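You operate a simulated robot arm through the tools that you are given. There is no shell and no other tool. Be economical: measure what you need, move in short steps, check, and stop when the job is done.

Carry out the task below with a simulated two-armed robot. There is one attempt and no reset: what you move stays moved.

JOB
Fold the creased sheet, roll out its blisters and lay the cover board on it.
Fine: fold it with the board's wing and lay the wing flat again; the roller goes back. Set down upright: crease roller. What is to be rubbed or washed off counts as gone when no trace of it is left.
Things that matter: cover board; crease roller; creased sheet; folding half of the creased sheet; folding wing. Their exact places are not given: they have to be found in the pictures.

The check looks at the end state, three seconds after you hand in, the way a careful person would. Anything else that was tipped, shoved, dropped, spilled or broken makes it a failure. A push-on lid holds only when it is set on centred and level and pressed home; a screw cap is set on level and turned clockwise until tight. Flat cloth is picked up by pressing the open fingertips on it (5 to 10 N) and closing them slowly along it; thin cloth reads only 2 to 8 mm in the jaws.

ROBOT AND FRAMES
Two 6-joint arms with two-finger grippers on one trunk, on a base that drives. Base frame: it is fixed to the floor where the robot stands at the start and does not move with it; the origin is under the middle of the robot, x ahead of it, y to its left, z up. Units: m, degrees, N and s.
The left shoulder is at the start at [0.07, 0.176, 1.107], the right one opposite. With the tool pointing down near the work surface each hand reaches from about 0.48 to 0.8 m from the robot's upright axis, wherever it stands, measured 20 degrees to its own side. Places, roughly: cover board (30x17x8 cm) [0.8, 0.1, 0.9]; folding half of the creased sheet [0.5, 0.1, 0.9]; folding wing [0.5, 0, 0.9]. Payload 2.45 kg a hand.
Tool frame (each hand has its own): the origin (TCP) lies between the finger pads and is the grasp point; the fingertips stand 0.026 m ahead of it; z points along the fingers, y is the line along which they close. The gripper opens to 0.096 m. The gripper's body begins 0.069 m behind the TCP.
Orientation is that of the tool frame in the base frame, as [roll, pitch, yaw] about the fixed x, y, z axes, in that order (R = Rz(yaw) Ry(pitch) Rx(roll)). With the fingers straight down and closing along the base's y, the tool's x points along the base's -x, its y along +y and its z along -z.

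CONTROLS
- The arms move only by the tool step_arm. It takes "left_plan", "right_plan" or both (then of equal length, played together; a hand with none holds still); each is one flat list of numbers, 7 for each row, row after row: the turn, a rotation vector about the base's x, y, z in units of 5 degrees (1.0 is 5 degrees), then the shift along the base's x, y, z in units of 50 mm (1.0 is 50 mm), then the opening in per cent of the stroke, from 0 (shut) to 100 (fully open). In form: [rx, ry, rz, dx, dy, dz, claw, rx, ry, rz, dx, dy, dz, claw, ...]. A call has 1 to 8 rows; each row shifts and turns the commanded pose from where the row before left it. A call with a number of a shift or a turn outside -1 to 1 is refused whole. Rows are played at 5 a second. More than 0.05 m and 8.6 degrees between two rows, or a gripper value outside its range, and nothing of the call is played. A pose out of reach is approached as far as the arm can. The call stops where the force on the tool passes 40 N (or 10 N more than at its start, if that is more) or the arm is blocked; 0.2 s more then pass. The fingers move at their own pace and stop on an object; they squeeze with about 39 N. The grip force told is the motor's: it shows also when the fingers shut on nothing. Time passes only in rows, and 0.2 s behind the last, so rows that do not move let the fingers close. The reply holds the time, the measured pose of the TCP, the force on the tool along the base axes, the opening and the grip force, in the units named above and with some noise, with the torque about the TCP (base axes, N m) and any sound that the robot's microphone picked up.
- Cameras (640 x 400 px; columns grow to the right, rows downward): "scene" is now at [0.1408, -0.007, 1.4294]; the picture's right is [-0.08, -1.00, 0.00], its down [-0.56, 0.04, -0.82] and it looks along [0.82, -0.06, -0.57] (base axes); focal length 232 px, centre (320, 200). "left" rides on the left gripper at [0.082, -0.003, -0.098] in its tool frame; the picture's right is [0.04, 1.00, 0.00], its down [-0.73, 0.03, -0.68] and it looks along [-0.68, 0.03, 0.73] (tool axes); focal length 256 px, centre (320, 200). "right" rides on the right gripper at [0.082, 0.003, -0.098] in its tool frame; the picture's right is [-0.04, 1.00, 0.00], its down [-0.73, -0.03, -0.68] and it looks along [-0.68, -0.03, 0.73] (tool axes); focal length 256 px, centre (320, 200).
- grab_frame(camera): a new picture of that camera. No time passes.
- lift_body(by): slides the trunk up (or, below 0, down) by that many m; the arms and the scene camera ride with it, the base frame stays. It gives what a move gives, with no picture.
- base_move(legs): drives the robot by 1 to 6 legs, each [ahead, left, turn to the left] in m, m and degrees, along the robot's own axes; the way and the turn of a leg run together, so that a leg with both is an arc; at most 1.5 m and 180 degrees a leg. The arms and the cameras ride along, it lands a little off, and it stops where it bumps. It gives what a move gives.
- aim_head(pan, tilt): turns the head with the scene camera to pan (to the left, within 86 degrees either way) and tilt (down, from -29 to 69), counted from straight ahead of the robot. It gives what a move gives.
- locate(camera, pixels): for up to 12 pixels [column, row] of the newest picture of that camera ("zoom" is the newest enlarged one), the place [x, y, z] in the base frame of the surface seen there, good to about 0.003 m. No time passes.
- close_up(camera, box): a new picture of the part [left, top, right, bottom] of that camera's present view, enlarged. No time passes.
- close_job(): hands the job in; it is judged then, once.

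Keep the steps short. Do not move on a guess: measure, check each grasp and each placing, and mend mistakes. In all there are 80 turns and 58 pictures (those below and enlarged ones count). Leave the grippers open and the arms clear of the work at the hand-in unless told otherwise, and finish with a single line.

The tools are called by a JSON object that holds its "op" and its "data". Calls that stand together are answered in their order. step_arm: Moves the arms, as the interface text tells. Its arguments: {"type":"object","properties":{"left_plan":{"type":"array"},"right_plan":{"type":"array"}},"required":[]} The other tools are called the same way: lift_body (by) slides the trunk up or down; base_move (legs) drives the base; aim_head (pan, tilt) turns the head that bears the scene camera; grab_frame (camera) takes a picture; locate (camera, pixels) gives the place of the surface under pixels of a picture; close_up (camera, box) takes an enlarged picture of a part of a camera's view; close_job () hands the job in.

At the start:

```text
clock: 0.0
left_position: [0.515, 0.206, 1.2904]
left_tcp_rot: [180.0, 0.0, 179.9]
left_force: [0.2, 0.5, 0.4]
left_wrist_torque: [0.04, -0.02, -0.01]
left_width: 0.0961
left_gripper_force: 0.1
right_position: [0.6234, -0.2119, 1.3086]
right_tcp_rot: [179.9, 0.1, -180.0]
right_force: [0.4, 0.5, 0.6]
right_wrist_torque: [0.01, -0.03, 0.01]
right_width: 0.0959
right_gripper_force: 0.0
trunk travel left (down, up): [-0.592, 0.248]
robot x, y, heading: [-0.0033, 0.0003, 0.1]
head pan, tilt: [-4.4, 34.4]
```

scene: 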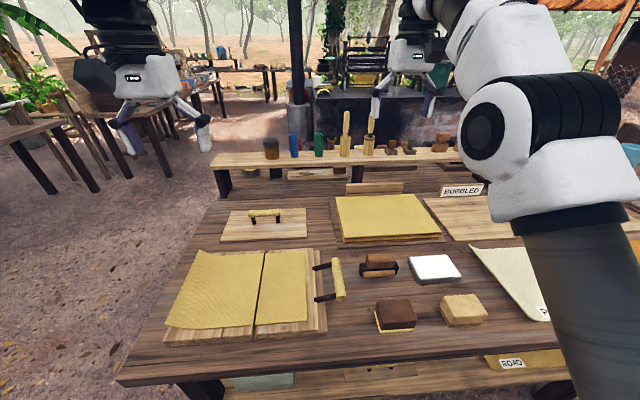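
right: 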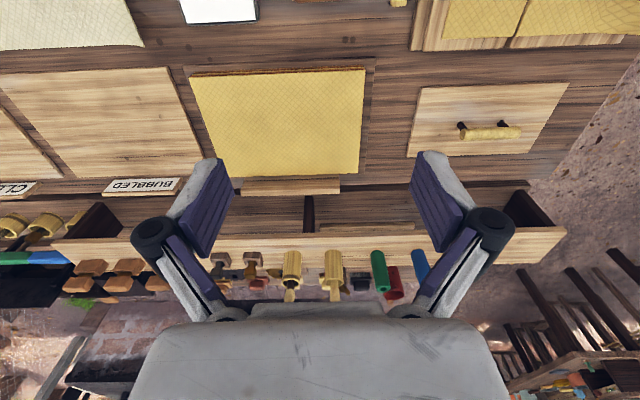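
left: 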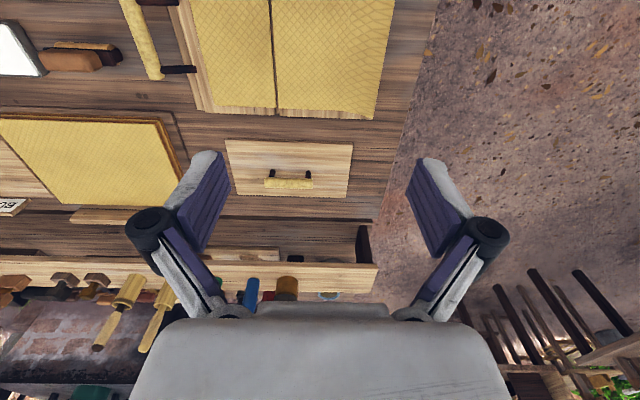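

I begin by enlarging the work area of the scene view to identify the folding board, the wing handle, the roller and the cover board.

{"op": "close_up", "data": {"camera": "scene", "box": [150, 190, 490, 350]}}

{"op": "close_up", "data": {"camera": "scene", "box": [200, 120, 500, 250]}}

```text
1.88 times, centred on (320, 270) of scene
```

zoom: 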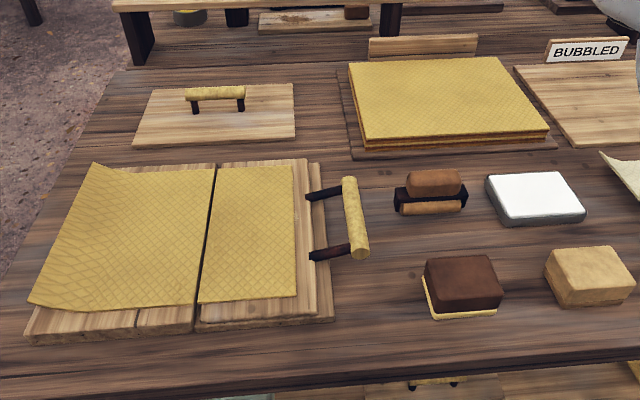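

```text
2.13 times, centred on (350, 185) of scene
```

zoom: 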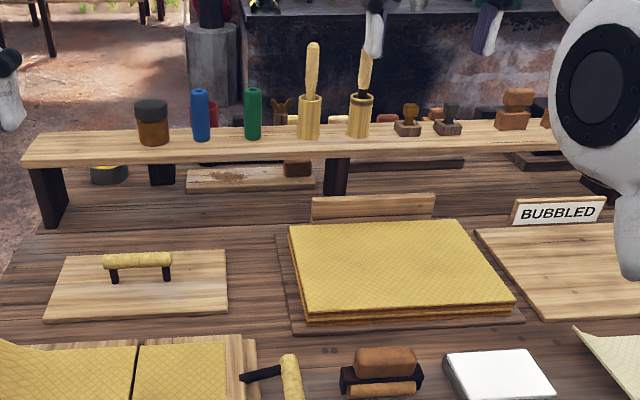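

The wing has a handle at scene (337,280), the roller stands at (380,265), and the cover board is at (263,222). I measure them in fresh frames.

{"op": "close_up", "data": {"camera": "scene", "box": [150, 240, 470, 350]}}

{"op": "locate", "data": {"camera": "scene", "pixels": [[318, 266], [334, 258], [344, 302], [318, 299], [202, 252], [264, 251], [306, 249], [168, 324], [252, 326], [308, 320], [325, 332], [166, 338]]}}

{"op": "locate", "data": {"camera": "scene", "pixels": [[372, 259], [390, 259], [380, 257], [380, 270], [362, 277], [397, 274], [380, 285], [252, 212], [278, 212], [222, 240], [306, 236], [232, 212]]}}

```text
2.00 times, centred on (310, 295) of scene
```

zoom: 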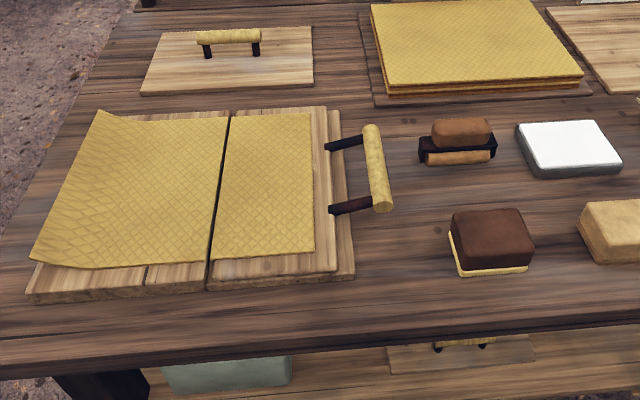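

```text
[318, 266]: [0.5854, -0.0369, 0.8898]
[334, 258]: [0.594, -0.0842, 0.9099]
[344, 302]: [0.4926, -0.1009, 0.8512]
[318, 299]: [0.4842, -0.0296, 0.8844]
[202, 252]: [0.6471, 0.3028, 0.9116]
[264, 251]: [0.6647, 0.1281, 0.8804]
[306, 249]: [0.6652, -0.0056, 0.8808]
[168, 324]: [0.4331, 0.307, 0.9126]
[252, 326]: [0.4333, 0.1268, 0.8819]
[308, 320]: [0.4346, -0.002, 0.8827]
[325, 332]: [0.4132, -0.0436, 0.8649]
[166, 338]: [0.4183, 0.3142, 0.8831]
```

```text
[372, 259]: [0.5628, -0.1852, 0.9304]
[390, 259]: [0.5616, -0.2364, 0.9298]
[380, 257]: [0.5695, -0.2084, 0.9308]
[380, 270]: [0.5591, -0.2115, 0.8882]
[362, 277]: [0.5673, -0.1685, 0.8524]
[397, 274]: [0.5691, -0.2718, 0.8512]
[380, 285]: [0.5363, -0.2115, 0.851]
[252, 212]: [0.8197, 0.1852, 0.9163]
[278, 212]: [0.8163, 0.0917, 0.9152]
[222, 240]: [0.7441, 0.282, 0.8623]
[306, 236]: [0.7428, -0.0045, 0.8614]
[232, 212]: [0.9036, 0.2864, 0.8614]
```

Table top is z≈0.851, the sheet ≈0.881, crease at y≈0.127. I look closely at the wing handle and the roller.

{"op": "close_up", "data": {"camera": "scene", "box": [290, 240, 420, 320]}}

{"op": "locate", "data": {"camera": "zoom", "pixels": [[215, 90], [232, 170], [255, 280], [215, 170], [250, 170], [140, 130], [170, 122], [150, 290], [185, 285], [130, 200], [160, 380], [100, 300]]}}

{"op": "locate", "data": {"camera": "zoom", "pixels": [[400, 80], [500, 78], [450, 95], [450, 110], [450, 135], [365, 125], [520, 110], [450, 155], [400, 150], [500, 150], [450, 65], [515, 130]]}}

```text
4.92 times, centred on (355, 280) of scene
```

zoom: 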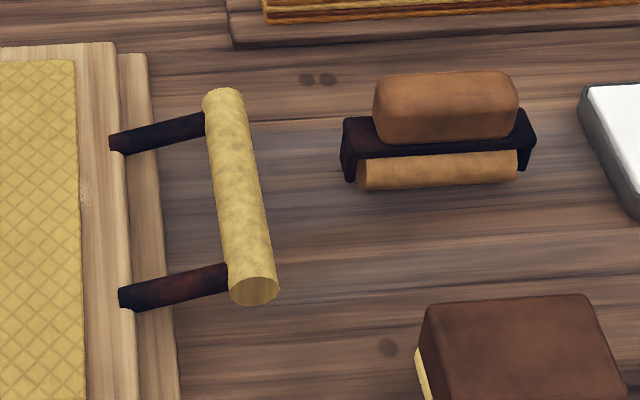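

```text
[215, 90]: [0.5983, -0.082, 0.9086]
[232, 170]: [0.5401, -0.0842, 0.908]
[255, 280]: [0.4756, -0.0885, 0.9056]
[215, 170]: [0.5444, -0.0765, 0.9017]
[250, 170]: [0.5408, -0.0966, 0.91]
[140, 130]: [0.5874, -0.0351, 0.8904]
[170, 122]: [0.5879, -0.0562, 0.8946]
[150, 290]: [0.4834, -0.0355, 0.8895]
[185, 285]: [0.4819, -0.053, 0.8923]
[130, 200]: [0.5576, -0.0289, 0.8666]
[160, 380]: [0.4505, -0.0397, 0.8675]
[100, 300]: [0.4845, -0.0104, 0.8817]
```

```text
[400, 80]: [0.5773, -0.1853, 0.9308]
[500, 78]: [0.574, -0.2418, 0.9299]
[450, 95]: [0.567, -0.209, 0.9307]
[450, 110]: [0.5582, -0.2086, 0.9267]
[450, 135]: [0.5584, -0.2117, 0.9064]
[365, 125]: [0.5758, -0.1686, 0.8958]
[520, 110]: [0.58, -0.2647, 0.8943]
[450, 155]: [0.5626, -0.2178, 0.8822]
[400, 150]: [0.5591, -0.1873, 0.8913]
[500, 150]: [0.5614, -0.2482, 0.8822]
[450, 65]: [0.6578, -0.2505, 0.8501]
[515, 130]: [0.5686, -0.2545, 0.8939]
```

The bar of the wing handle runs along x (0.475–0.60) at y≈-0.089, z centre ≈0.899. I bring the left hand above it, half open.

{"op": "step_arm", "data": {"left_plan": [0, 0, 0, 0.0525, -0.7375, -0.65, 50, 0, 0, 0, 0.0525, -0.7375, -0.65, 50, 0, 0, 0, 0.0525, -0.7375, -0.65, 50, 0, 0, 0, 0.0525, -0.7375, -0.65, 50, 0, 0, 0, 0.0525, -0.7375, -0.65, 50, 0, 0, 0, 0.0525, -0.7375, -0.65, 50, 0, 0, 0, 0.0525, -0.7375, -0.65, 50, 0, 0, 0, 0.0525, -0.7375, -0.65, 50]}}

{"op": "grab_frame", "data": {"camera": "left"}}

```text
clock: 2.0
left_position: [0.6345, 0.0621, 1.0781]
left_tcp_rot: [-176.6, -0.2, -176.9]
left_force: [-0.8, -0.3, 0.4]
left_wrist_torque: [0.0, -0.02, -0.02]
left_width: 0.048
left_gripper_force: 0.1
left hand out of reach, approached as far as the arm can: row 4, 5, 6, 7, 8
right_position: [0.6222, -0.2119, 1.3083]
right_tcp_rot: [180.0, 0.3, 180.0]
right_force: [-0.2, -0.5, 0.5]
right_wrist_torque: [0.03, -0.02, -0.01]
right_width: 0.0958
right_gripper_force: 0.0
trunk travel left (down, up): [-0.592, 0.248]
robot x, y, heading: [0.003, 0.0014, 0.2]
head pan, tilt: [-4.4, 34.4]
stopped in row 8 (left hand): the arm was blocked; the commanded pose is now the measured one
```

```text
50 pictures are left
```

left: 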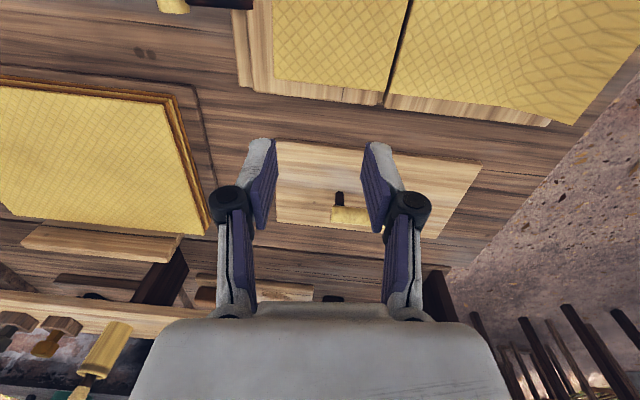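

The near point is inside the left arm's inner reach. I drive the robot 0.08 m back and 0.08 m to the right so that the whole handle arc lies in the left arm's reach.

{"op": "base_move", "data": {"legs": [[-0.09, -0.08, 0]]}}

```text
clock: 3.2
left_position: [0.5452, -0.0215, 1.0787]
left_tcp_rot: [-176.4, -0.1, -177.0]
left_force: [0.9, 0.4, 0.3]
left_wrist_torque: [0.0, -0.02, 0.03]
left_width: 0.048
left_gripper_force: 0.0
right_position: [0.5325, -0.295, 1.3064]
right_tcp_rot: [-179.9, 0.1, 179.9]
right_force: [0.2, -0.2, -0.7]
right_wrist_torque: [-0.01, 0.02, -0.02]
right_width: 0.0957
right_gripper_force: 0.0
trunk travel left (down, up): [-0.592, 0.248]
robot x, y, heading: [-0.0942, -0.0841, 0.2]
head pan, tilt: [-4.4, 34.4]
```

Now I level the hand and bring it over the bar at z≈1.0.

{"op": "step_arm", "data": {"left_plan": [0.24, 0, -0.2, -0.05, -0.45, -0.52, 50, 0.24, 0, -0.2, -0.05, -0.45, -0.52, 50, 0.24, 0, -0.2, -0.05, -0.45, -0.52, 50, 0, 0, 0, 0, 0, 0, 50]}}

{"op": "grab_frame", "data": {"camera": "left"}}

```text
clock: 4.2
left_position: [0.5662, -0.0471, 1.0127]
left_tcp_rot: [-178.7, -0.1, -178.5]
left_force: [-0.6, 0.2, 0.5]
left_wrist_torque: [-0.01, 0.0, 0.0]
left_width: 0.048
left_gripper_force: 0.1
left hand out of reach, approached as far as the arm can: row 2, 3
right_position: [0.5313, -0.2951, 1.3077]
right_tcp_rot: [-179.9, 0.1, 179.8]
right_force: [0.0, 0.3, 0.7]
right_wrist_torque: [-0.04, 0.02, -0.03]
right_width: 0.0962
right_gripper_force: 0.0
trunk travel left (down, up): [-0.592, 0.248]
robot x, y, heading: [-0.0906, -0.0809, 0.2]
head pan, tilt: [-4.4, 34.4]
```

```text
49 pictures are left
```

left: 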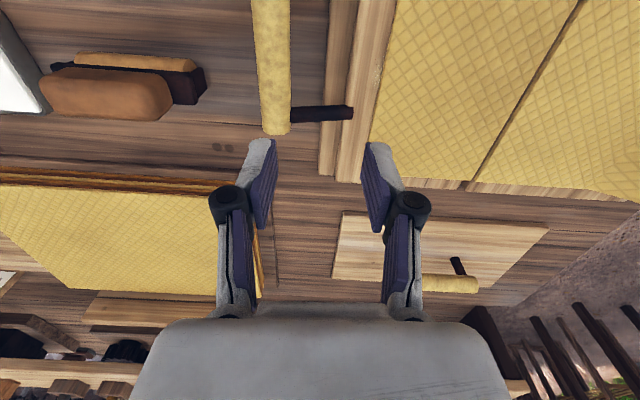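

The limit looks like a shoulder-pan limit of about -13° inward. I shift the base further right so the left shoulder nearly faces the whole arc.

{"op": "base_move", "data": {"legs": [[0.03, -0.095, 0]]}}

```text
clock: 5.4
left_position: [0.5942, -0.1449, 1.0094]
left_tcp_rot: [-178.9, -0.3, -178.7]
left_force: [-0.5, -0.5, -0.5]
left_wrist_torque: [0.0, 0.04, 0.04]
left_width: 0.0482
left_gripper_force: 0.0
right_position: [0.5612, -0.3917, 1.3071]
right_tcp_rot: [-180.0, 0.1, 179.8]
right_force: [0.9, 0.2, 0.2]
right_wrist_torque: [0.0, -0.03, 0.04]
right_width: 0.0961
right_gripper_force: 0.1
trunk travel left (down, up): [-0.592, 0.248]
robot x, y, heading: [-0.0589, -0.1818, -0.6]
head pan, tilt: [-4.4, 34.4]
```

{"op": "step_arm", "data": {"left_plan": [0.11, 0, -0.13, -0.56, 0.56, -0.3, 50, 0.11, 0, -0.13, -0.56, 0.56, -0.3, 50, 0, 0, 0, 0, 0, 0, 50]}}

{"op": "grab_frame", "data": {"camera": "left"}}

```text
clock: 6.2
left_position: [0.5409, -0.085, 0.9737]
left_tcp_rot: [-179.2, -1.1, -179.2]
left_force: [-0.4, -0.9, 0.8]
left_wrist_torque: [0.02, 0.03, 0.0]
left_width: 0.0477
left_gripper_force: 0.0
right_position: [0.5617, -0.3938, 1.3068]
right_tcp_rot: [-179.9, 0.1, 179.8]
right_force: [0.1, 0.1, -0.3]
right_wrist_torque: [0.04, 0.02, 0.02]
right_width: 0.096
right_gripper_force: 0.1
trunk travel left (down, up): [-0.592, 0.248]
robot x, y, heading: [-0.0604, -0.1752, -0.3]
head pan, tilt: [-4.4, 34.4]
```

```text
48 pictures are left
```

left: 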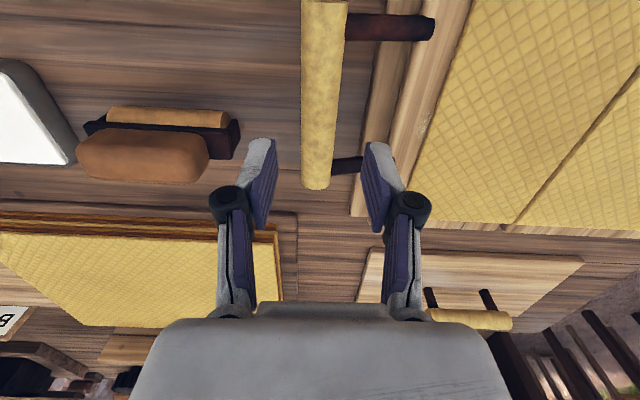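

The bar is centred between the fingers. I descend to z≈0.909 and close.

{"op": "step_arm", "data": {"left_plan": [0.1, 0.1, -0.1, -0.05, 0, -0.65, 50, 0, 0, 0, 0, 0, -0.65, 50, 0, 0, 0, 0, 0, 0, 15, 0, 0, 0, 0, 0, 0, 0, 0, 0, 0, 0, 0, 0, 0]}}

{"op": "grab_frame", "data": {"camera": "left"}}

```text
clock: 7.4
left_position: [0.5375, -0.0871, 0.9131]
left_tcp_rot: [180.0, -0.8, 179.9]
left_force: [13.6, -4.9, 13.0]
left_wrist_torque: [-0.06, -1.09, 0.05]
left_width: 0.0248
left_gripper_force: 45.2
right_position: [0.5622, -0.3929, 1.3069]
right_tcp_rot: [180.0, 0.1, 179.9]
right_force: [-0.1, -0.2, -0.1]
right_wrist_torque: [0.02, 0.05, 0.01]
right_width: 0.0958
right_gripper_force: 0.1
trunk travel left (down, up): [-0.592, 0.248]
robot x, y, heading: [-0.0579, -0.175, -0.2]
head pan, tilt: [-4.4, 34.4]
```

```text
47 pictures are left
```

left: 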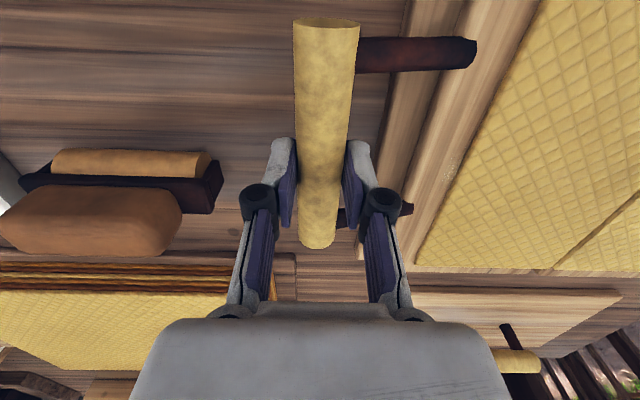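

Firm grip on the bar (24.8 mm). I start lifting the wing along its arc about the hinge (y≈0.127, z≈0.882), radius ≈0.216, first to about 30°.

{"op": "step_arm", "data": {"left_plan": [0, 0, 0, 0, 0.07, 0.5, 0, 0, 0, 0, 0, 0.11, 0.44, 0, 0, 0, 0, 0, 0.17, 0.44, 0, 0, 0, 0, 0, 0.21, 0.44, 0, 0, 0, 0, 0, 0, 0, 0]}}

{"op": "grab_frame", "data": {"camera": "scene"}}

```text
clock: 8.6
left_position: [0.5365, -0.0604, 1.0065]
left_tcp_rot: [179.3, -0.7, 179.5]
left_force: [6.1, -8.8, 6.2]
left_wrist_torque: [0.07, -1.12, 0.54]
left_width: 0.0255
left_gripper_force: 45.4
right_position: [0.5623, -0.3928, 1.307]
right_tcp_rot: [-180.0, 0.2, 179.8]
right_force: [-0.7, 0.2, 0.3]
right_wrist_torque: [0.01, -0.01, -0.01]
right_width: 0.0962
right_gripper_force: 0.0
trunk travel left (down, up): [-0.592, 0.248]
robot x, y, heading: [-0.063, -0.1807, -0.3]
head pan, tilt: [-4.4, 34.4]
```

```text
46 pictures are left
```

scene: 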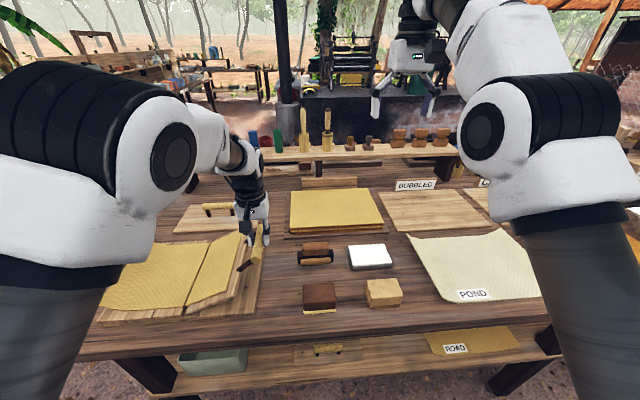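

The wing rises with the sheet. I continue to about 90°.

{"op": "step_arm", "data": {"left_plan": [0, 0, 0, 0, 0.43, 0.62, 0, 0, 0, 0, 0, 0.53, 0.53, 0, 0, 0, 0, 0, 0.62, 0.43, 0, 0, 0, 0, 0, 0.68, 0.32, 0, 0, 0, 0, 0, 0.73, 0.19, 0, 0, 0, 0, 0, 0.75, 0.07, 0, 0, 0, 0, 0, 0, 0, 0]}}

{"op": "grab_frame", "data": {"camera": "scene"}}

```text
clock: 10.2
left_position: [0.5358, 0.1289, 1.1127]
left_tcp_rot: [179.5, -0.8, 179.5]
left_force: [-4.8, 2.0, -8.0]
left_wrist_torque: [0.42, 0.0, 0.38]
left_width: 0.0252
left_gripper_force: 45.7
right_position: [0.5618, -0.3909, 1.3067]
right_tcp_rot: [-179.9, 0.1, 179.8]
right_force: [0.2, 0.1, -1.1]
right_wrist_torque: [0.0, 0.02, 0.04]
right_width: 0.096
right_gripper_force: 0.1
trunk travel left (down, up): [-0.592, 0.248]
robot x, y, heading: [-0.0614, -0.1775, -0.3]
head pan, tilt: [-4.4, 34.4]
```

```text
45 pictures are left
```

scene: 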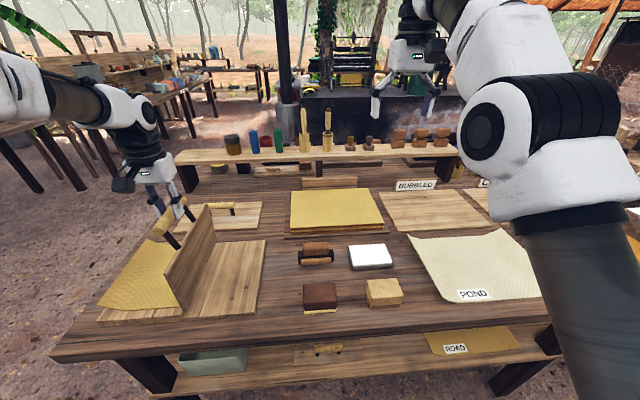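

Vertical. The forces are small; I carry on down the other side to about 150°.

{"op": "step_arm", "data": {"left_plan": [0, 0, 0, 0, 0.75, -0.07, 0, 0, 0, 0, 0, 0.73, -0.19, 0, 0, 0, 0, 0, 0.68, -0.32, 0, 0, 0, 0, 0, 0.62, -0.43, 0, 0, 0, 0, 0, 0.53, -0.53, 0, 0, 0, 0, 0, 0.43, -0.62, 0, 0, 0, 0, 0, 0, 0, 0]}}

{"op": "grab_frame", "data": {"camera": "scene"}}

```text
clock: 11.3
left_position: [0.5363, 0.2561, 1.0664]
left_tcp_rot: [-179.8, -0.8, 179.6]
left_force: [-6.2, -24.8, 10.0]
left_wrist_torque: [-0.38, -0.64, 0.29]
left_width: 0.0251
left_gripper_force: 45.4
right_position: [0.5603, -0.3972, 1.3075]
right_tcp_rot: [179.9, 0.2, 179.7]
right_force: [0.5, -0.1, 0.7]
right_wrist_torque: [-0.08, 0.01, -0.01]
right_width: 0.096
right_gripper_force: 0.1
trunk travel left (down, up): [-0.592, 0.248]
robot x, y, heading: [-0.0596, -0.1804, -0.5]
head pan, tilt: [-4.4, 34.4]
stopped in row 5 (left hand): the force on the tool passed its limit at 89 N (the readings are from after the stop); the commanded pose is now the measured one
```

```text
44 pictures are left
```

scene: 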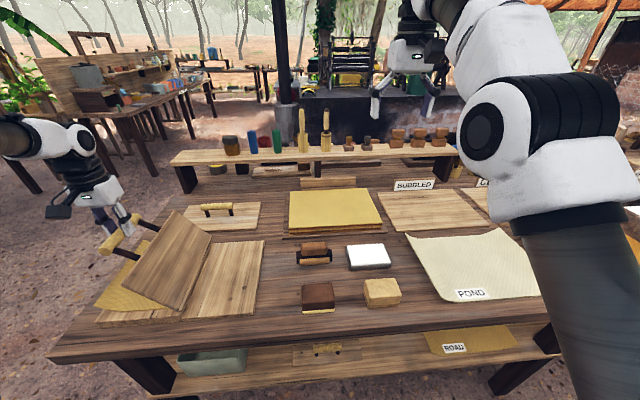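

The force jumped at about 127°. I look closer for what blocks.

{"op": "close_up", "data": {"camera": "scene", "box": [50, 160, 290, 330]}}

{"op": "grab_frame", "data": {"camera": "left"}}

```text
2.35 times, centred on (170, 245) of scene
```

zoom: 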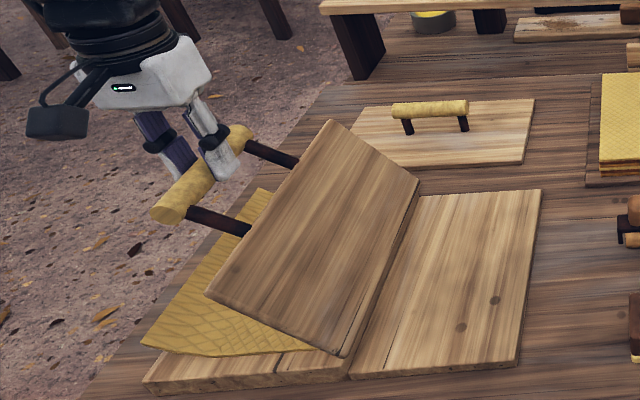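

```text
42 pictures are left
```

left: 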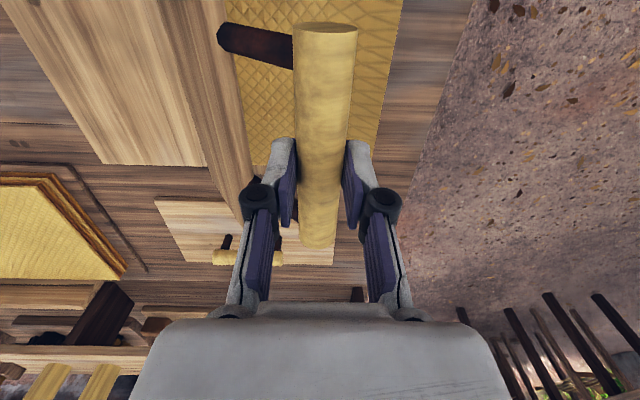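

Nothing obvious touches; the bar was turning in the grip at speed. I continue with smaller, slower steps.

{"op": "step_arm", "data": {"left_plan": [0, 0, 0, 0, 0.14, -0.11, 0, 0, 0, 0, 0, 0.14, -0.115, 0, 0, 0, 0, 0, 0.14, -0.12, 0, 0, 0, 0, 0, 0, 0, 0]}}

```text
clock: 11.7
left_position: [0.5359, 0.2558, 1.0659]
left_tcp_rot: [-179.7, -0.5, 179.5]
left_force: [-7.2, -35.7, 20.4]
left_wrist_torque: [-1.04, 0.93, 0.65]
left_width: 0.0253
left_gripper_force: 45.4
right_position: [0.5563, -0.4019, 1.3095]
right_tcp_rot: [179.8, 0.3, 179.5]
right_force: [0.4, 1.1, -0.1]
right_wrist_torque: [-0.05, -0.01, 0.0]
right_width: 0.0961
right_gripper_force: 0.1
trunk travel left (down, up): [-0.592, 0.248]
robot x, y, heading: [-0.0609, -0.1796, -0.6]
head pan, tilt: [-4.4, 34.4]
stopped in row 2 (left hand): the force on the tool passed its limit at 47 N (the readings are from after the stop); the commanded pose is now the measured one
```

The block is real and tangential (stop of the wing). I measure the sheet and wing edges from the scene close-up view.

{"op": "close_up", "data": {"camera": "scene", "box": [80, 200, 200, 330]}}

{"op": "close_up", "data": {"camera": "left", "box": [160, 0, 440, 200]}}

```text
3.08 times, centred on (140, 265) of scene
```

zoom: 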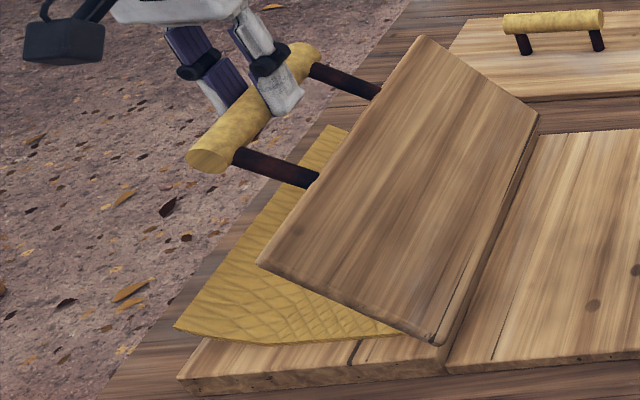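

```text
2.00 times, centred on (300, 100) of left
```

zoom: 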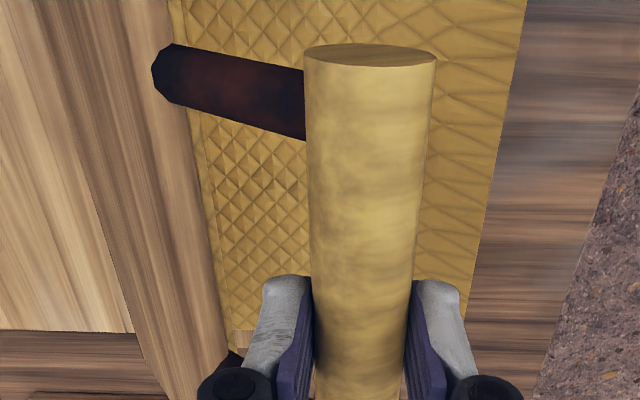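

{"op": "locate", "data": {"camera": "scene", "pixels": [[123, 285], [174, 215], [174, 308], [208, 239], [160, 262], [115, 260], [130, 280], [145, 298], [100, 305], [112, 307], [133, 290], [168, 306]]}}

```text
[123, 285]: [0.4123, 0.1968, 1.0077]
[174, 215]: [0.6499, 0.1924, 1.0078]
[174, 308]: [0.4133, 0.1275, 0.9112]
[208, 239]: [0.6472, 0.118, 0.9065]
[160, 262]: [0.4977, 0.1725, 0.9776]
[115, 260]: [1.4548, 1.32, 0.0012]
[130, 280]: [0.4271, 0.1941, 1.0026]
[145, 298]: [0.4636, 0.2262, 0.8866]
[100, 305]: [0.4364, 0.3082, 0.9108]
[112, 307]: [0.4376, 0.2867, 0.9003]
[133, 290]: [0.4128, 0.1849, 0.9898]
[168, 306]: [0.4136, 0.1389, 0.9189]
```

{"op": "locate", "data": {"camera": "zoom", "pixels": [[205, 160], [230, 200], [260, 240], [290, 220], [200, 115], [210, 30], [260, 30], [300, 20], [440, 100], [460, 200], [500, 100], [175, 70]]}}

```text
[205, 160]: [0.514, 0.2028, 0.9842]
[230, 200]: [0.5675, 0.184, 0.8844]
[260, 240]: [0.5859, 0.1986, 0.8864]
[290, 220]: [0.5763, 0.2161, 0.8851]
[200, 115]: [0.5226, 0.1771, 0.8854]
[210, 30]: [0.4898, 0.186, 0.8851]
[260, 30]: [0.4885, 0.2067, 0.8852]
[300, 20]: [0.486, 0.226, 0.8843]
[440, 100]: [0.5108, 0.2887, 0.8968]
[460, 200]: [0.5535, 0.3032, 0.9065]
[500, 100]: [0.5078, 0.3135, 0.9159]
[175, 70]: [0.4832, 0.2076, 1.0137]
```

The sheet under the wing lies flat at z≈0.885 and the wing is at its stop (≈126°). I swing the wing back to vertical first, then look at the sheet.

{"op": "step_arm", "data": {"left_plan": [0, 0, 0, 0, -0.43, 0.3, 0, 0, 0, 0, 0, -0.68, 0.32, 0, 0, 0, 0, 0, -0.73, 0.19, 0, 0, 0, 0, 0, -0.75, 0.07, 0, 0, 0, 0, 0, -0.75, -0.07, 0, 0, 0, 0, 0, -0.73, -0.19, 0, 0, 0, 0, 0, 0, 0, 0]}}

{"op": "close_up", "data": {"camera": "scene", "box": [60, 180, 300, 340]}}

```text
clock: 13.3
left_position: [0.5377, 0.0604, 1.0924]
left_tcp_rot: [-179.7, -0.5, 179.6]
left_force: [-15.5, -6.7, 15.9]
left_wrist_torque: [-0.35, 0.68, 0.52]
left_width: 0.0246
left_gripper_force: 45.1
right_position: [0.5555, -0.3974, 1.3103]
right_tcp_rot: [-180.0, 0.3, 179.5]
right_force: [0.0, -0.1, 0.0]
right_wrist_torque: [0.0, 0.04, 0.0]
right_width: 0.0958
right_gripper_force: 0.0
trunk travel left (down, up): [-0.592, 0.248]
robot x, y, heading: [-0.0583, -0.1798, -0.6]
head pan, tilt: [-4.4, 34.4]
```

```text
2.50 times, centred on (180, 260) of scene
```

zoom: 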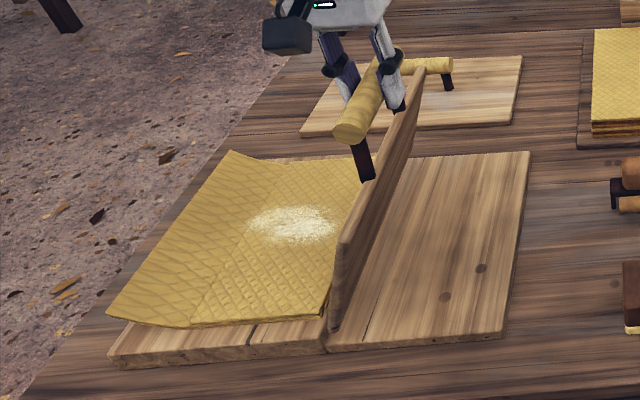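

Folded, and a pale blister patch shows on the folded half. I lower the wing towards flat.

{"op": "step_arm", "data": {"left_plan": [0, 0, 0, 0, -0.68, -0.32, 0, 0, 0, 0, 0, -0.62, -0.43, 0, 0, 0, 0, 0, -0.53, -0.53, 0, 0, 0, 0, 0, -0.43, -0.62, 0, 0, 0, 0, 0, -0.21, -0.44, 0, 0, 0, 0, 0, -0.17, -0.44, 0, 0, 0, 0, 0, -0.11, -0.44, 0, 0, 0, 0, 0, 0, 0, 0]}}

```text
clock: 15.1
left_position: [0.5385, -0.0808, 0.9292]
left_tcp_rot: [-179.9, -0.6, 179.4]
left_force: [-3.0, -27.3, 4.9]
left_wrist_torque: [-0.02, 0.01, 0.44]
left_width: 0.0241
left_gripper_force: 45.1
right_position: [0.5592, -0.4011, 1.3072]
right_tcp_rot: [179.8, 0.1, 179.5]
right_force: [-0.3, 0.1, -0.3]
right_wrist_torque: [-0.02, -0.01, 0.01]
right_width: 0.0959
right_gripper_force: 0.0
trunk travel left (down, up): [-0.592, 0.248]
robot x, y, heading: [-0.0635, -0.1801, -0.6]
head pan, tilt: [-4.4, 34.4]
```

{"op": "step_arm", "data": {"left_plan": [0, 0, 0, 0, -0.05, -0.15, 0, 0, 0, 0, 0, -0.05, -0.15, 0, 0, 0, 0, 0, -0.02, -0.1, 0, 0, 0, 0, 0, 0, 0, 0]}}

{"op": "close_up", "data": {"camera": "scene", "box": [80, 210, 320, 350]}}

```text
clock: 16.1
left_position: [0.5375, -0.0839, 0.9098]
left_tcp_rot: [-179.8, -0.7, 179.7]
left_force: [3.7, -14.8, 3.0]
left_wrist_torque: [0.4, -0.69, 0.45]
left_width: 0.0243
left_gripper_force: 44.5
right_position: [0.5602, -0.3974, 1.3068]
right_tcp_rot: [179.9, 0.2, 179.7]
right_force: [-0.3, 0.4, -0.2]
right_wrist_torque: [0.01, 0.0, 0.0]
right_width: 0.0961
right_gripper_force: 0.0
trunk travel left (down, up): [-0.592, 0.248]
robot x, y, heading: [-0.0594, -0.176, -0.5]
head pan, tilt: [-4.4, 34.4]
```

```text
2.67 times, centred on (200, 280) of scene
```

zoom: 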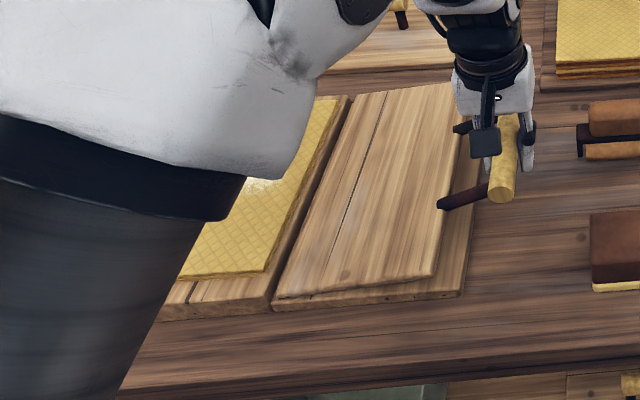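

The wing is flat again (same height as before). I release and rise.

{"op": "step_arm", "data": {"left_plan": [0, 0, 0, 0, 0, 0, 30, 0, 0, 0, 0, 0, 0, 55, 0, 0, 0, 0, 0, 0.9, 55, 0, 0, 0, 0, 0, 1, 55, 0, 0, 0, 0, 0, 1, 55, 0, 0, 0, 0, 0, 0.6, 55, 0, 0, 0, 0, 0, 0, 55]}}

{"op": "base_move", "data": {"legs": [[-0.02, -0.135, 0]]}}

{"op": "grab_frame", "data": {"camera": "left"}}

{"op": "grab_frame", "data": {"camera": "scene"}}

```text
clock: 17.7
left_position: [0.5425, -0.0831, 1.0834]
left_tcp_rot: [-179.7, -0.7, 179.6]
left_force: [0.2, -0.4, 0.3]
left_wrist_torque: [0.03, 0.01, -0.03]
left_width: 0.0529
left_gripper_force: 0.1
right_position: [0.5623, -0.395, 1.3068]
right_tcp_rot: [-179.9, 0.1, 179.6]
right_force: [-0.8, 0.2, 0.4]
right_wrist_torque: [0.04, -0.01, 0.04]
right_width: 0.0959
right_gripper_force: 0.1
trunk travel left (down, up): [-0.592, 0.248]
robot x, y, heading: [-0.06, -0.1763, -0.5]
head pan, tilt: [-4.4, 34.4]
```

```text
clock: 19.1
left_position: [0.5193, -0.2145, 1.0836]
left_tcp_rot: [-179.5, -0.6, 179.6]
left_force: [-0.4, -0.1, -0.2]
left_wrist_torque: [-0.02, -0.01, 0.0]
left_width: 0.0528
left_gripper_force: 0.0
right_position: [0.5408, -0.5285, 1.3073]
right_tcp_rot: [-179.8, 0.0, 179.7]
right_force: [-0.6, 0.3, -0.4]
right_wrist_torque: [0.0, -0.01, 0.05]
right_width: 0.0962
right_gripper_force: 0.2
trunk travel left (down, up): [-0.592, 0.248]
robot x, y, heading: [-0.0785, -0.3119, -0.3]
head pan, tilt: [-4.4, 34.4]
```

```text
37 pictures are left
```

left: 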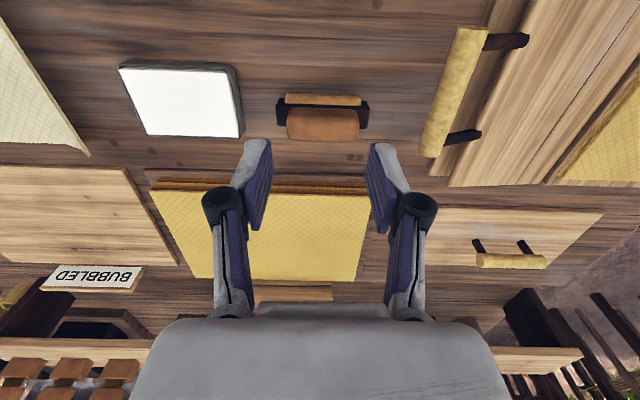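

```text
36 pictures are left
```

scene: 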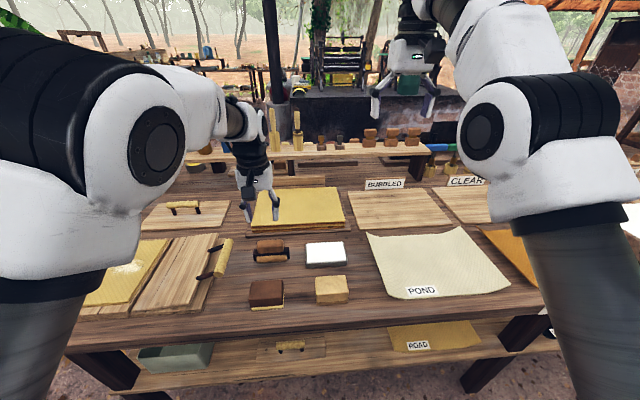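

I measure the roller from this left-hand view, and the blister patch from the scene.

{"op": "close_up", "data": {"camera": "left", "box": [250, 70, 400, 170]}}

{"op": "locate", "data": {"camera": "zoom", "pixels": [[165, 200], [460, 200], [160, 260], [455, 270], [310, 180], [310, 230], [310, 295], [130, 170], [495, 185], [110, 135], [510, 150], [310, 120]]}}

{"op": "locate", "data": {"camera": "scene", "pixels": [[128, 266], [112, 268], [145, 262], [130, 272], [92, 300], [140, 300], [168, 240]]}}

```text
4.00 times, centred on (325, 120) of left
```

zoom: 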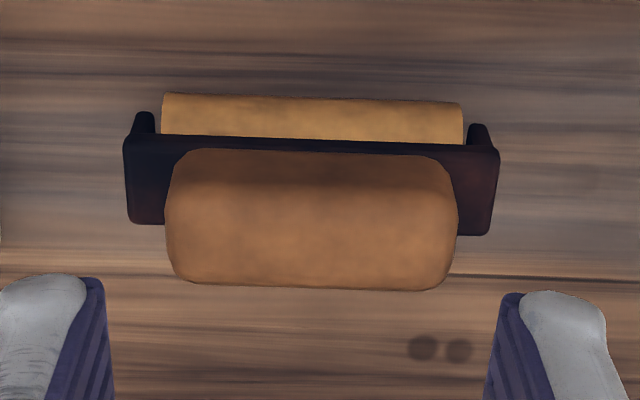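

```text
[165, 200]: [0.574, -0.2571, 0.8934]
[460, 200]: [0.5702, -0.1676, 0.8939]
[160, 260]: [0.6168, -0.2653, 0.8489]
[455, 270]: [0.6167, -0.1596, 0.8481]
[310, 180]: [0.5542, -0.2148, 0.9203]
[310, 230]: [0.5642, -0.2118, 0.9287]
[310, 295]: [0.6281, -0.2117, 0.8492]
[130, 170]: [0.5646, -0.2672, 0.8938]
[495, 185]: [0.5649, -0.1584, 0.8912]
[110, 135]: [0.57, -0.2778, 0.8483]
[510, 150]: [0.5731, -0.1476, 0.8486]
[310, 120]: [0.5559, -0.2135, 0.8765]
```

```text
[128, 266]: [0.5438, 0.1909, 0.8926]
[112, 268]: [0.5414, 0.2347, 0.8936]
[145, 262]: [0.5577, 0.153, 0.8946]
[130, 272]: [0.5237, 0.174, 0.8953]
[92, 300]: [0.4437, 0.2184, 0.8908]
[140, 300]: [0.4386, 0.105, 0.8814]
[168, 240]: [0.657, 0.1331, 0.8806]
```

The roller's handle block is centred near (0.569, -0.212), z 0.896–0.931, long axis along y. I turn the hand 90° so it closes across the block (along x), moving over it.

{"op": "step_arm", "data": {"left_plan": [0, 0, 1, 0.125, 0.005, -0.1, 70, 0, 0, 1, 0.125, 0.005, -0.1, 70, 0, 0, 1, 0.125, 0.005, -0.1, 70, 0, 0, 1, 0.125, 0.005, -0.1, 70, 0, 0, 1, 0.125, 0.005, -0.1, 70, 0, 0, 1, 0.125, 0.005, -0.1, 70, 0, 0, 1, 0.125, 0.005, -0.1, 70, 0, 0, 1, 0.125, 0.005, -0.1, 70]}}

{"op": "step_arm", "data": {"left_plan": [0, 0, 1, 0, 0, 0, 70, 0, 0, 1, 0, 0, 0, 70, 0, 0, 1, 0, 0, 0, 70, 0, 0, 1, 0, 0, 0, 70, 0, 0, 1, 0, 0, 0, 70, 0, 0, 1, 0, 0, 0, 70, 0, 0, 1, 0, 0, 0, 70, 0, 0, 1, 0, 0, 0, 70]}}

```text
clock: 20.9
left_position: [0.5712, -0.2152, 1.0442]
left_tcp_rot: [-179.7, -0.7, -140.3]
left_force: [0.0, 0.7, -0.5]
left_wrist_torque: [0.01, -0.03, 0.01]
left_width: 0.0669
left_gripper_force: 0.2
right_position: [0.541, -0.5286, 1.3067]
right_tcp_rot: [-179.9, 0.1, 179.8]
right_force: [-0.1, 0.2, -0.1]
right_wrist_torque: [-0.04, 0.03, -0.02]
right_width: 0.0961
right_gripper_force: 0.1
trunk travel left (down, up): [-0.592, 0.248]
robot x, y, heading: [-0.0824, -0.3147, -0.4]
head pan, tilt: [-4.4, 34.4]
```

```text
clock: 22.6
left_position: [0.5683, -0.2157, 1.0437]
left_tcp_rot: [-179.7, -0.7, -100.3]
left_force: [-0.4, 0.4, -0.2]
left_wrist_torque: [0.03, -0.02, -0.01]
left_width: 0.0671
left_gripper_force: 0.1
right_position: [0.5399, -0.528, 1.3076]
right_tcp_rot: [-179.9, 0.2, 179.7]
right_force: [-0.5, -1.0, 0.0]
right_wrist_torque: [0.01, -0.01, 0.0]
right_width: 0.0959
right_gripper_force: 0.1
trunk travel left (down, up): [-0.592, 0.248]
robot x, y, heading: [-0.086, -0.3097, -0.5]
head pan, tilt: [-4.4, 34.4]
```

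{"op": "step_arm", "data": {"left_plan": [0, 0, 1, 0, 0.03, -0.4, 70, 0, 0, 1, 0, 0.03, -0.4, 70, 0, 0, 0.06, 0, 0.0, -0.4, 70, 0, 0, 0, 0, 0, 0, 70]}}

{"op": "grab_frame", "data": {"camera": "left"}}

```text
clock: 23.6
left_position: [0.5699, -0.2115, 0.9813]
left_tcp_rot: [-179.7, -0.6, -90.0]
left_force: [0.3, -0.1, -0.3]
left_wrist_torque: [-0.02, 0.0, 0.01]
left_width: 0.0674
left_gripper_force: 0.0
right_position: [0.5389, -0.5278, 1.307]
right_tcp_rot: [-179.8, 0.1, 179.7]
right_force: [-0.4, 0.5, -0.1]
right_wrist_torque: [0.01, -0.02, 0.01]
right_width: 0.0961
right_gripper_force: 0.1
trunk travel left (down, up): [-0.592, 0.248]
robot x, y, heading: [-0.0802, -0.3112, -0.5]
head pan, tilt: [-4.4, 34.4]
```

```text
34 pictures are left
```

left: 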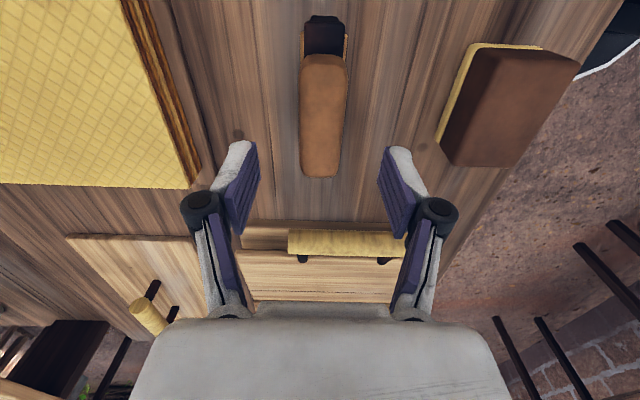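

The block is centred between the fingers. I descend to z≈0.924 and close.

{"op": "step_arm", "data": {"left_plan": [0, 0, 0, 0, 0, -0.6, 70, 0, 0, 0, 0, 0, -0.54, 70, 0, 0, 0, 0, 0, 0, 70, 0, 0, 0, 0, 0, 0, 30, 0, 0, 0, 0, 0, 0, 0, 0, 0, 0, 0, 0, 0, 0]}}

{"op": "grab_frame", "data": {"camera": "left"}}

```text
clock: 25.1
left_position: [0.5707, -0.2085, 0.9261]
left_tcp_rot: [-179.7, -0.7, -90.1]
left_force: [-0.9, 0.3, 1.4]
left_wrist_torque: [0.0, 0.03, -0.04]
left_width: 0.0292
left_gripper_force: 39.5
right_position: [0.5399, -0.529, 1.307]
right_tcp_rot: [-179.9, 0.1, 179.7]
right_force: [0.8, 0.2, -0.3]
right_wrist_torque: [0.03, -0.03, 0.01]
right_width: 0.0957
right_gripper_force: 0.1
trunk travel left (down, up): [-0.592, 0.248]
robot x, y, heading: [-0.0832, -0.3167, -0.4]
head pan, tilt: [-4.4, 34.4]
```

```text
33 pictures are left
```

left: 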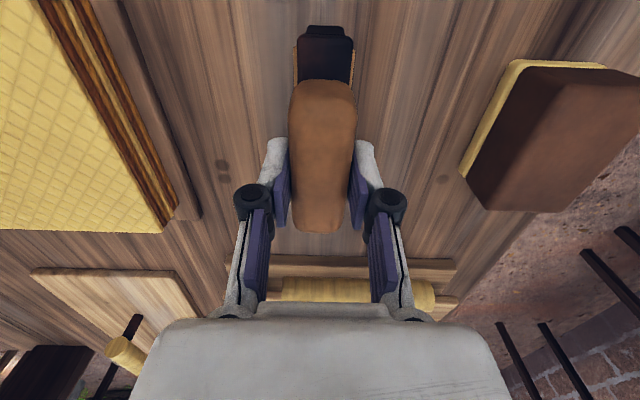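

The roller is held (29 mm). I lift it and drive the base left so the sheet comes into the left arm's best zone.

{"op": "step_arm", "data": {"left_plan": [0, 0, 0, 0, 0, 0.6, 0, 0, 0, 0, 0, 0, 0.8, 0, 0, 0, 0, 0, 0, 0.8, 0, 0, 0, 0, 0, 0, 0, 0]}}

{"op": "base_move", "data": {"legs": [[0, 0.22, 0]]}}

{"op": "grab_frame", "data": {"camera": "scene"}}

```text
clock: 26.1
left_position: [0.5692, -0.208, 1.0371]
left_tcp_rot: [-179.7, -0.7, -90.1]
left_force: [-0.1, 0.5, -2.5]
left_wrist_torque: [0.03, 0.01, -0.03]
left_width: 0.0293
left_gripper_force: 39.0
right_position: [0.5411, -0.5294, 1.3069]
right_tcp_rot: [-179.9, -0.1, 179.7]
right_force: [0.1, -0.1, 0.5]
right_wrist_torque: [-0.01, 0.01, -0.04]
right_width: 0.096
right_gripper_force: 0.0
trunk travel left (down, up): [-0.592, 0.248]
robot x, y, heading: [-0.0828, -0.3084, -0.7]
head pan, tilt: [-4.4, 34.4]
```

```text
clock: 27.8
left_position: [0.5711, 0.01, 1.0374]
left_tcp_rot: [-179.7, -0.7, -90.2]
left_force: [-0.9, 0.1, -1.7]
left_wrist_torque: [0.0, 0.02, 0.0]
left_width: 0.0294
left_gripper_force: 39.1
right_position: [0.5406, -0.3107, 1.307]
right_tcp_rot: [-179.9, 0.1, 179.3]
right_force: [0.5, 0.4, -0.2]
right_wrist_torque: [0.01, 0.01, -0.04]
right_width: 0.0961
right_gripper_force: 0.1
trunk travel left (down, up): [-0.592, 0.248]
robot x, y, heading: [-0.0836, -0.0901, -0.8]
head pan, tilt: [-4.4, 34.4]
```

```text
32 pictures are left
```

scene: 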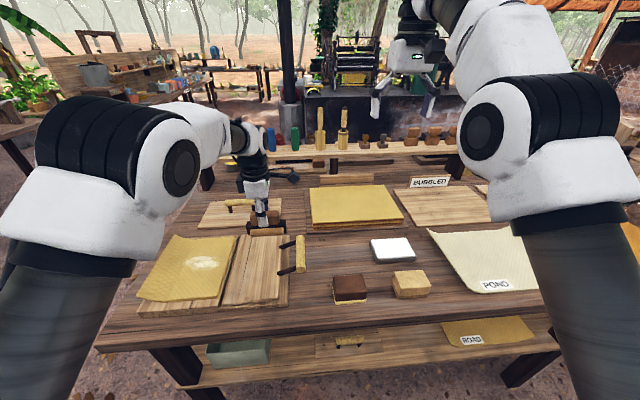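

The blister patch shows at about (203,262). I enlarge and measure it.

{"op": "close_up", "data": {"camera": "scene", "box": [125, 225, 255, 310]}}

{"op": "locate", "data": {"camera": "zoom", "pixels": [[390, 180], [300, 180], [460, 190], [380, 155], [370, 225], [250, 270], [170, 300], [370, 350], [100, 350], [530, 70], [340, 70], [420, 65]]}}

```text
4.71 times, centred on (190, 268) of scene
```

zoom: 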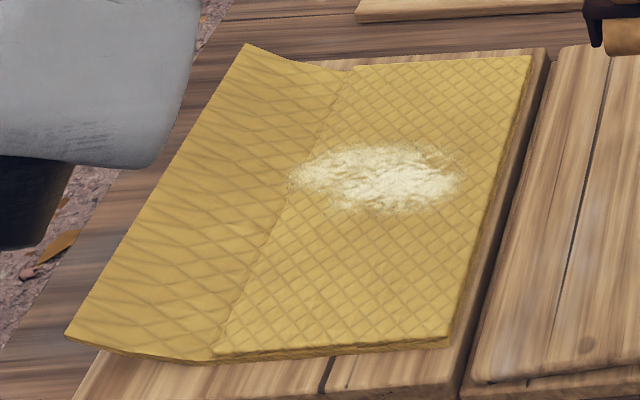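

```text
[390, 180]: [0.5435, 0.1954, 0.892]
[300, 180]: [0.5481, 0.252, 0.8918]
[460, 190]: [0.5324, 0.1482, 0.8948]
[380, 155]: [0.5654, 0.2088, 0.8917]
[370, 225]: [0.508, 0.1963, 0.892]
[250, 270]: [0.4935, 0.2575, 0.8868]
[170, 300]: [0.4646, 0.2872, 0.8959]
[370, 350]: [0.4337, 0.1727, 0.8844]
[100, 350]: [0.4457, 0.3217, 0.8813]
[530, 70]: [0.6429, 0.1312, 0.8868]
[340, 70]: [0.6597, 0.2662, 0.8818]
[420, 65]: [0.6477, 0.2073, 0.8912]
```

The patch spans y 0.148–0.252, x 0.51–0.57, top z≈0.892. I carry the roller to the near side of the first track (y≈0.183, x≈0.49).

{"op": "step_arm", "data": {"left_plan": [0, 0, 0, -0.324, 0.692, -0.19, 0, 0, 0, 0, -0.324, 0.692, -0.19, 0, 0, 0, 0, -0.324, 0.692, -0.19, 0, 0, 0, 0, -0.324, 0.692, -0.19, 0, 0, 0, 0, -0.324, 0.692, -0.19, 0, 0, 0, 0, 0, 0, 0, 0]}}

{"op": "step_arm", "data": {"left_plan": [0, 0, 0, 0, 0, -0.2, 0, 0, 0, 0, 0, 0, -0.1, 0, 0, 0, 0, 0, 0, -0.06, 0, 0, 0, 0, 0, 0, 0, 0]}}

```text
clock: 29.1
left_position: [0.4922, 0.1802, 0.9917]
left_tcp_rot: [-179.6, -0.6, -90.3]
left_force: [1.1, -0.7, -1.8]
left_wrist_torque: [0.01, -0.02, 0.0]
left_width: 0.0294
left_gripper_force: 39.2
right_position: [0.5431, -0.3115, 1.3065]
right_tcp_rot: [-179.9, 0.1, 179.4]
right_force: [-0.4, 0.4, -0.2]
right_wrist_torque: [0.03, 0.02, -0.01]
right_width: 0.096
right_gripper_force: 0.0
trunk travel left (down, up): [-0.592, 0.248]
robot x, y, heading: [-0.0789, -0.0895, -0.9]
head pan, tilt: [-4.4, 34.4]
```

```text
clock: 30.1
left_position: [0.4909, 0.184, 0.973]
left_tcp_rot: [-179.7, -0.8, -90.3]
left_force: [1.0, 0.2, -1.6]
left_wrist_torque: [0.03, -0.02, 0.01]
left_width: 0.0295
left_gripper_force: 39.5
right_position: [0.5406, -0.3107, 1.3075]
right_tcp_rot: [-179.9, 0.1, 179.4]
right_force: [-0.1, 0.0, -0.3]
right_wrist_torque: [-0.02, -0.01, -0.02]
right_width: 0.0962
right_gripper_force: 0.2
trunk travel left (down, up): [-0.592, 0.248]
robot x, y, heading: [-0.0798, -0.0886, -0.7]
head pan, tilt: [-4.4, 34.4]
```

Not touching yet (weight only). I lower in 1.5–2 mm steps.

{"op": "step_arm", "data": {"left_plan": [0, 0, 0, 0, 0, -0.04, 0, 0, 0, 0, 0, 0, -0.04, 0, 0, 0, 0, 0, 0, -0.04, 0, 0, 0, 0, 0, 0, 0, 0]}}

```text
clock: 31.1
left_position: [0.4921, 0.1841, 0.9667]
left_tcp_rot: [-179.6, -0.7, -90.3]
left_force: [0.4, 0.8, 1.1]
left_wrist_torque: [-0.14, -0.18, 0.06]
left_width: 0.0294
left_gripper_force: 38.9
right_position: [0.5409, -0.3098, 1.3078]
right_tcp_rot: [-179.9, 0.1, 179.4]
right_force: [0.3, -0.9, -0.4]
right_wrist_torque: [0.05, 0.03, -0.02]
right_width: 0.0961
right_gripper_force: 0.1
trunk travel left (down, up): [-0.592, 0.248]
robot x, y, heading: [-0.0813, -0.0907, -0.5]
head pan, tilt: [-4.4, 34.4]
```

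Contact begins. I press 1.5 mm more and roll forward 0.10 m.

{"op": "step_arm", "data": {"left_plan": [0, 0, 0, 0, 0, -0.03, 0, 0, 0, 0, 0.4, 0, 0, 0, 0, 0, 0, 0.4, 0, 0, 0, 0, 0, 0, 0.4, 0, 0, 0, 0, 0, 0, 0.4, 0, 0, 0, 0, 0, 0, 0.4, 0, 0, 0, 0, 0, 0, 0, 0, 0, 0]}}

```text
clock: 32.8
left_position: [0.5892, 0.1822, 0.9662]
left_tcp_rot: [-179.6, -0.8, -90.4]
left_force: [-10.4, 1.4, 12.6]
left_wrist_torque: [-0.02, 0.59, -0.1]
left_width: 0.0297
left_gripper_force: 39.0
right_position: [0.5368, -0.3098, 1.3086]
right_tcp_rot: [-179.9, 0.4, 179.4]
right_force: [0.0, -0.2, -0.4]
right_wrist_torque: [0.02, 0.01, 0.01]
right_width: 0.096
right_gripper_force: 0.1
trunk travel left (down, up): [-0.592, 0.248]
robot x, y, heading: [-0.0796, -0.0913, -0.7]
head pan, tilt: [-4.4, 34.4]
```

About 13 N press with 10 N drag; I ease 1 mm and roll back, then check the patch.

{"op": "step_arm", "data": {"left_plan": [0, 0, 0, -0.1, 0, 0.02, 0, 0, 0, 0, -0.38, 0, 0, 0, 0, 0, 0, -0.38, 0, 0, 0, 0, 0, 0, -0.38, 0, 0, 0, 0, 0, 0, -0.38, 0, 0, 0, 0, 0, 0, -0.38, 0, 0, 0, 0, 0, 0, 0, 0, 0, 0]}}

{"op": "close_up", "data": {"camera": "scene", "box": [125, 225, 255, 310]}}

```text
clock: 34.4
left_position: [0.49, 0.1829, 0.9665]
left_tcp_rot: [-179.5, -0.6, -90.3]
left_force: [13.6, 2.3, 21.5]
left_wrist_torque: [-0.41, -0.7, 0.1]
left_width: 0.0297
left_gripper_force: 38.4
right_position: [0.5412, -0.3112, 1.3067]
right_tcp_rot: [180.0, 0.1, 179.4]
right_force: [-0.8, -0.2, -0.2]
right_wrist_torque: [-0.01, 0.0, 0.01]
right_width: 0.0959
right_gripper_force: 0.0
trunk travel left (down, up): [-0.592, 0.248]
robot x, y, heading: [-0.0801, -0.0887, -0.8]
head pan, tilt: [-4.4, 34.4]
```

```text
4.71 times, centred on (190, 268) of scene
```

zoom: 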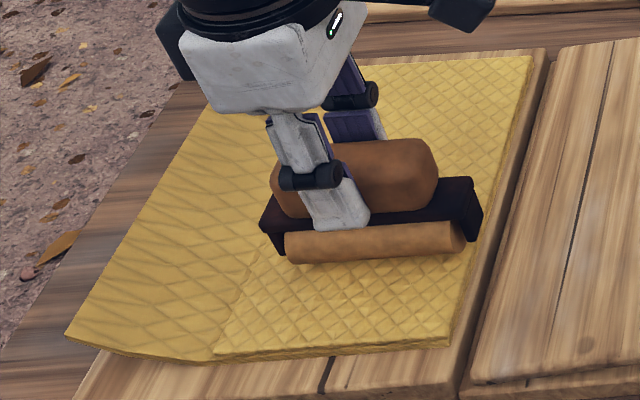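

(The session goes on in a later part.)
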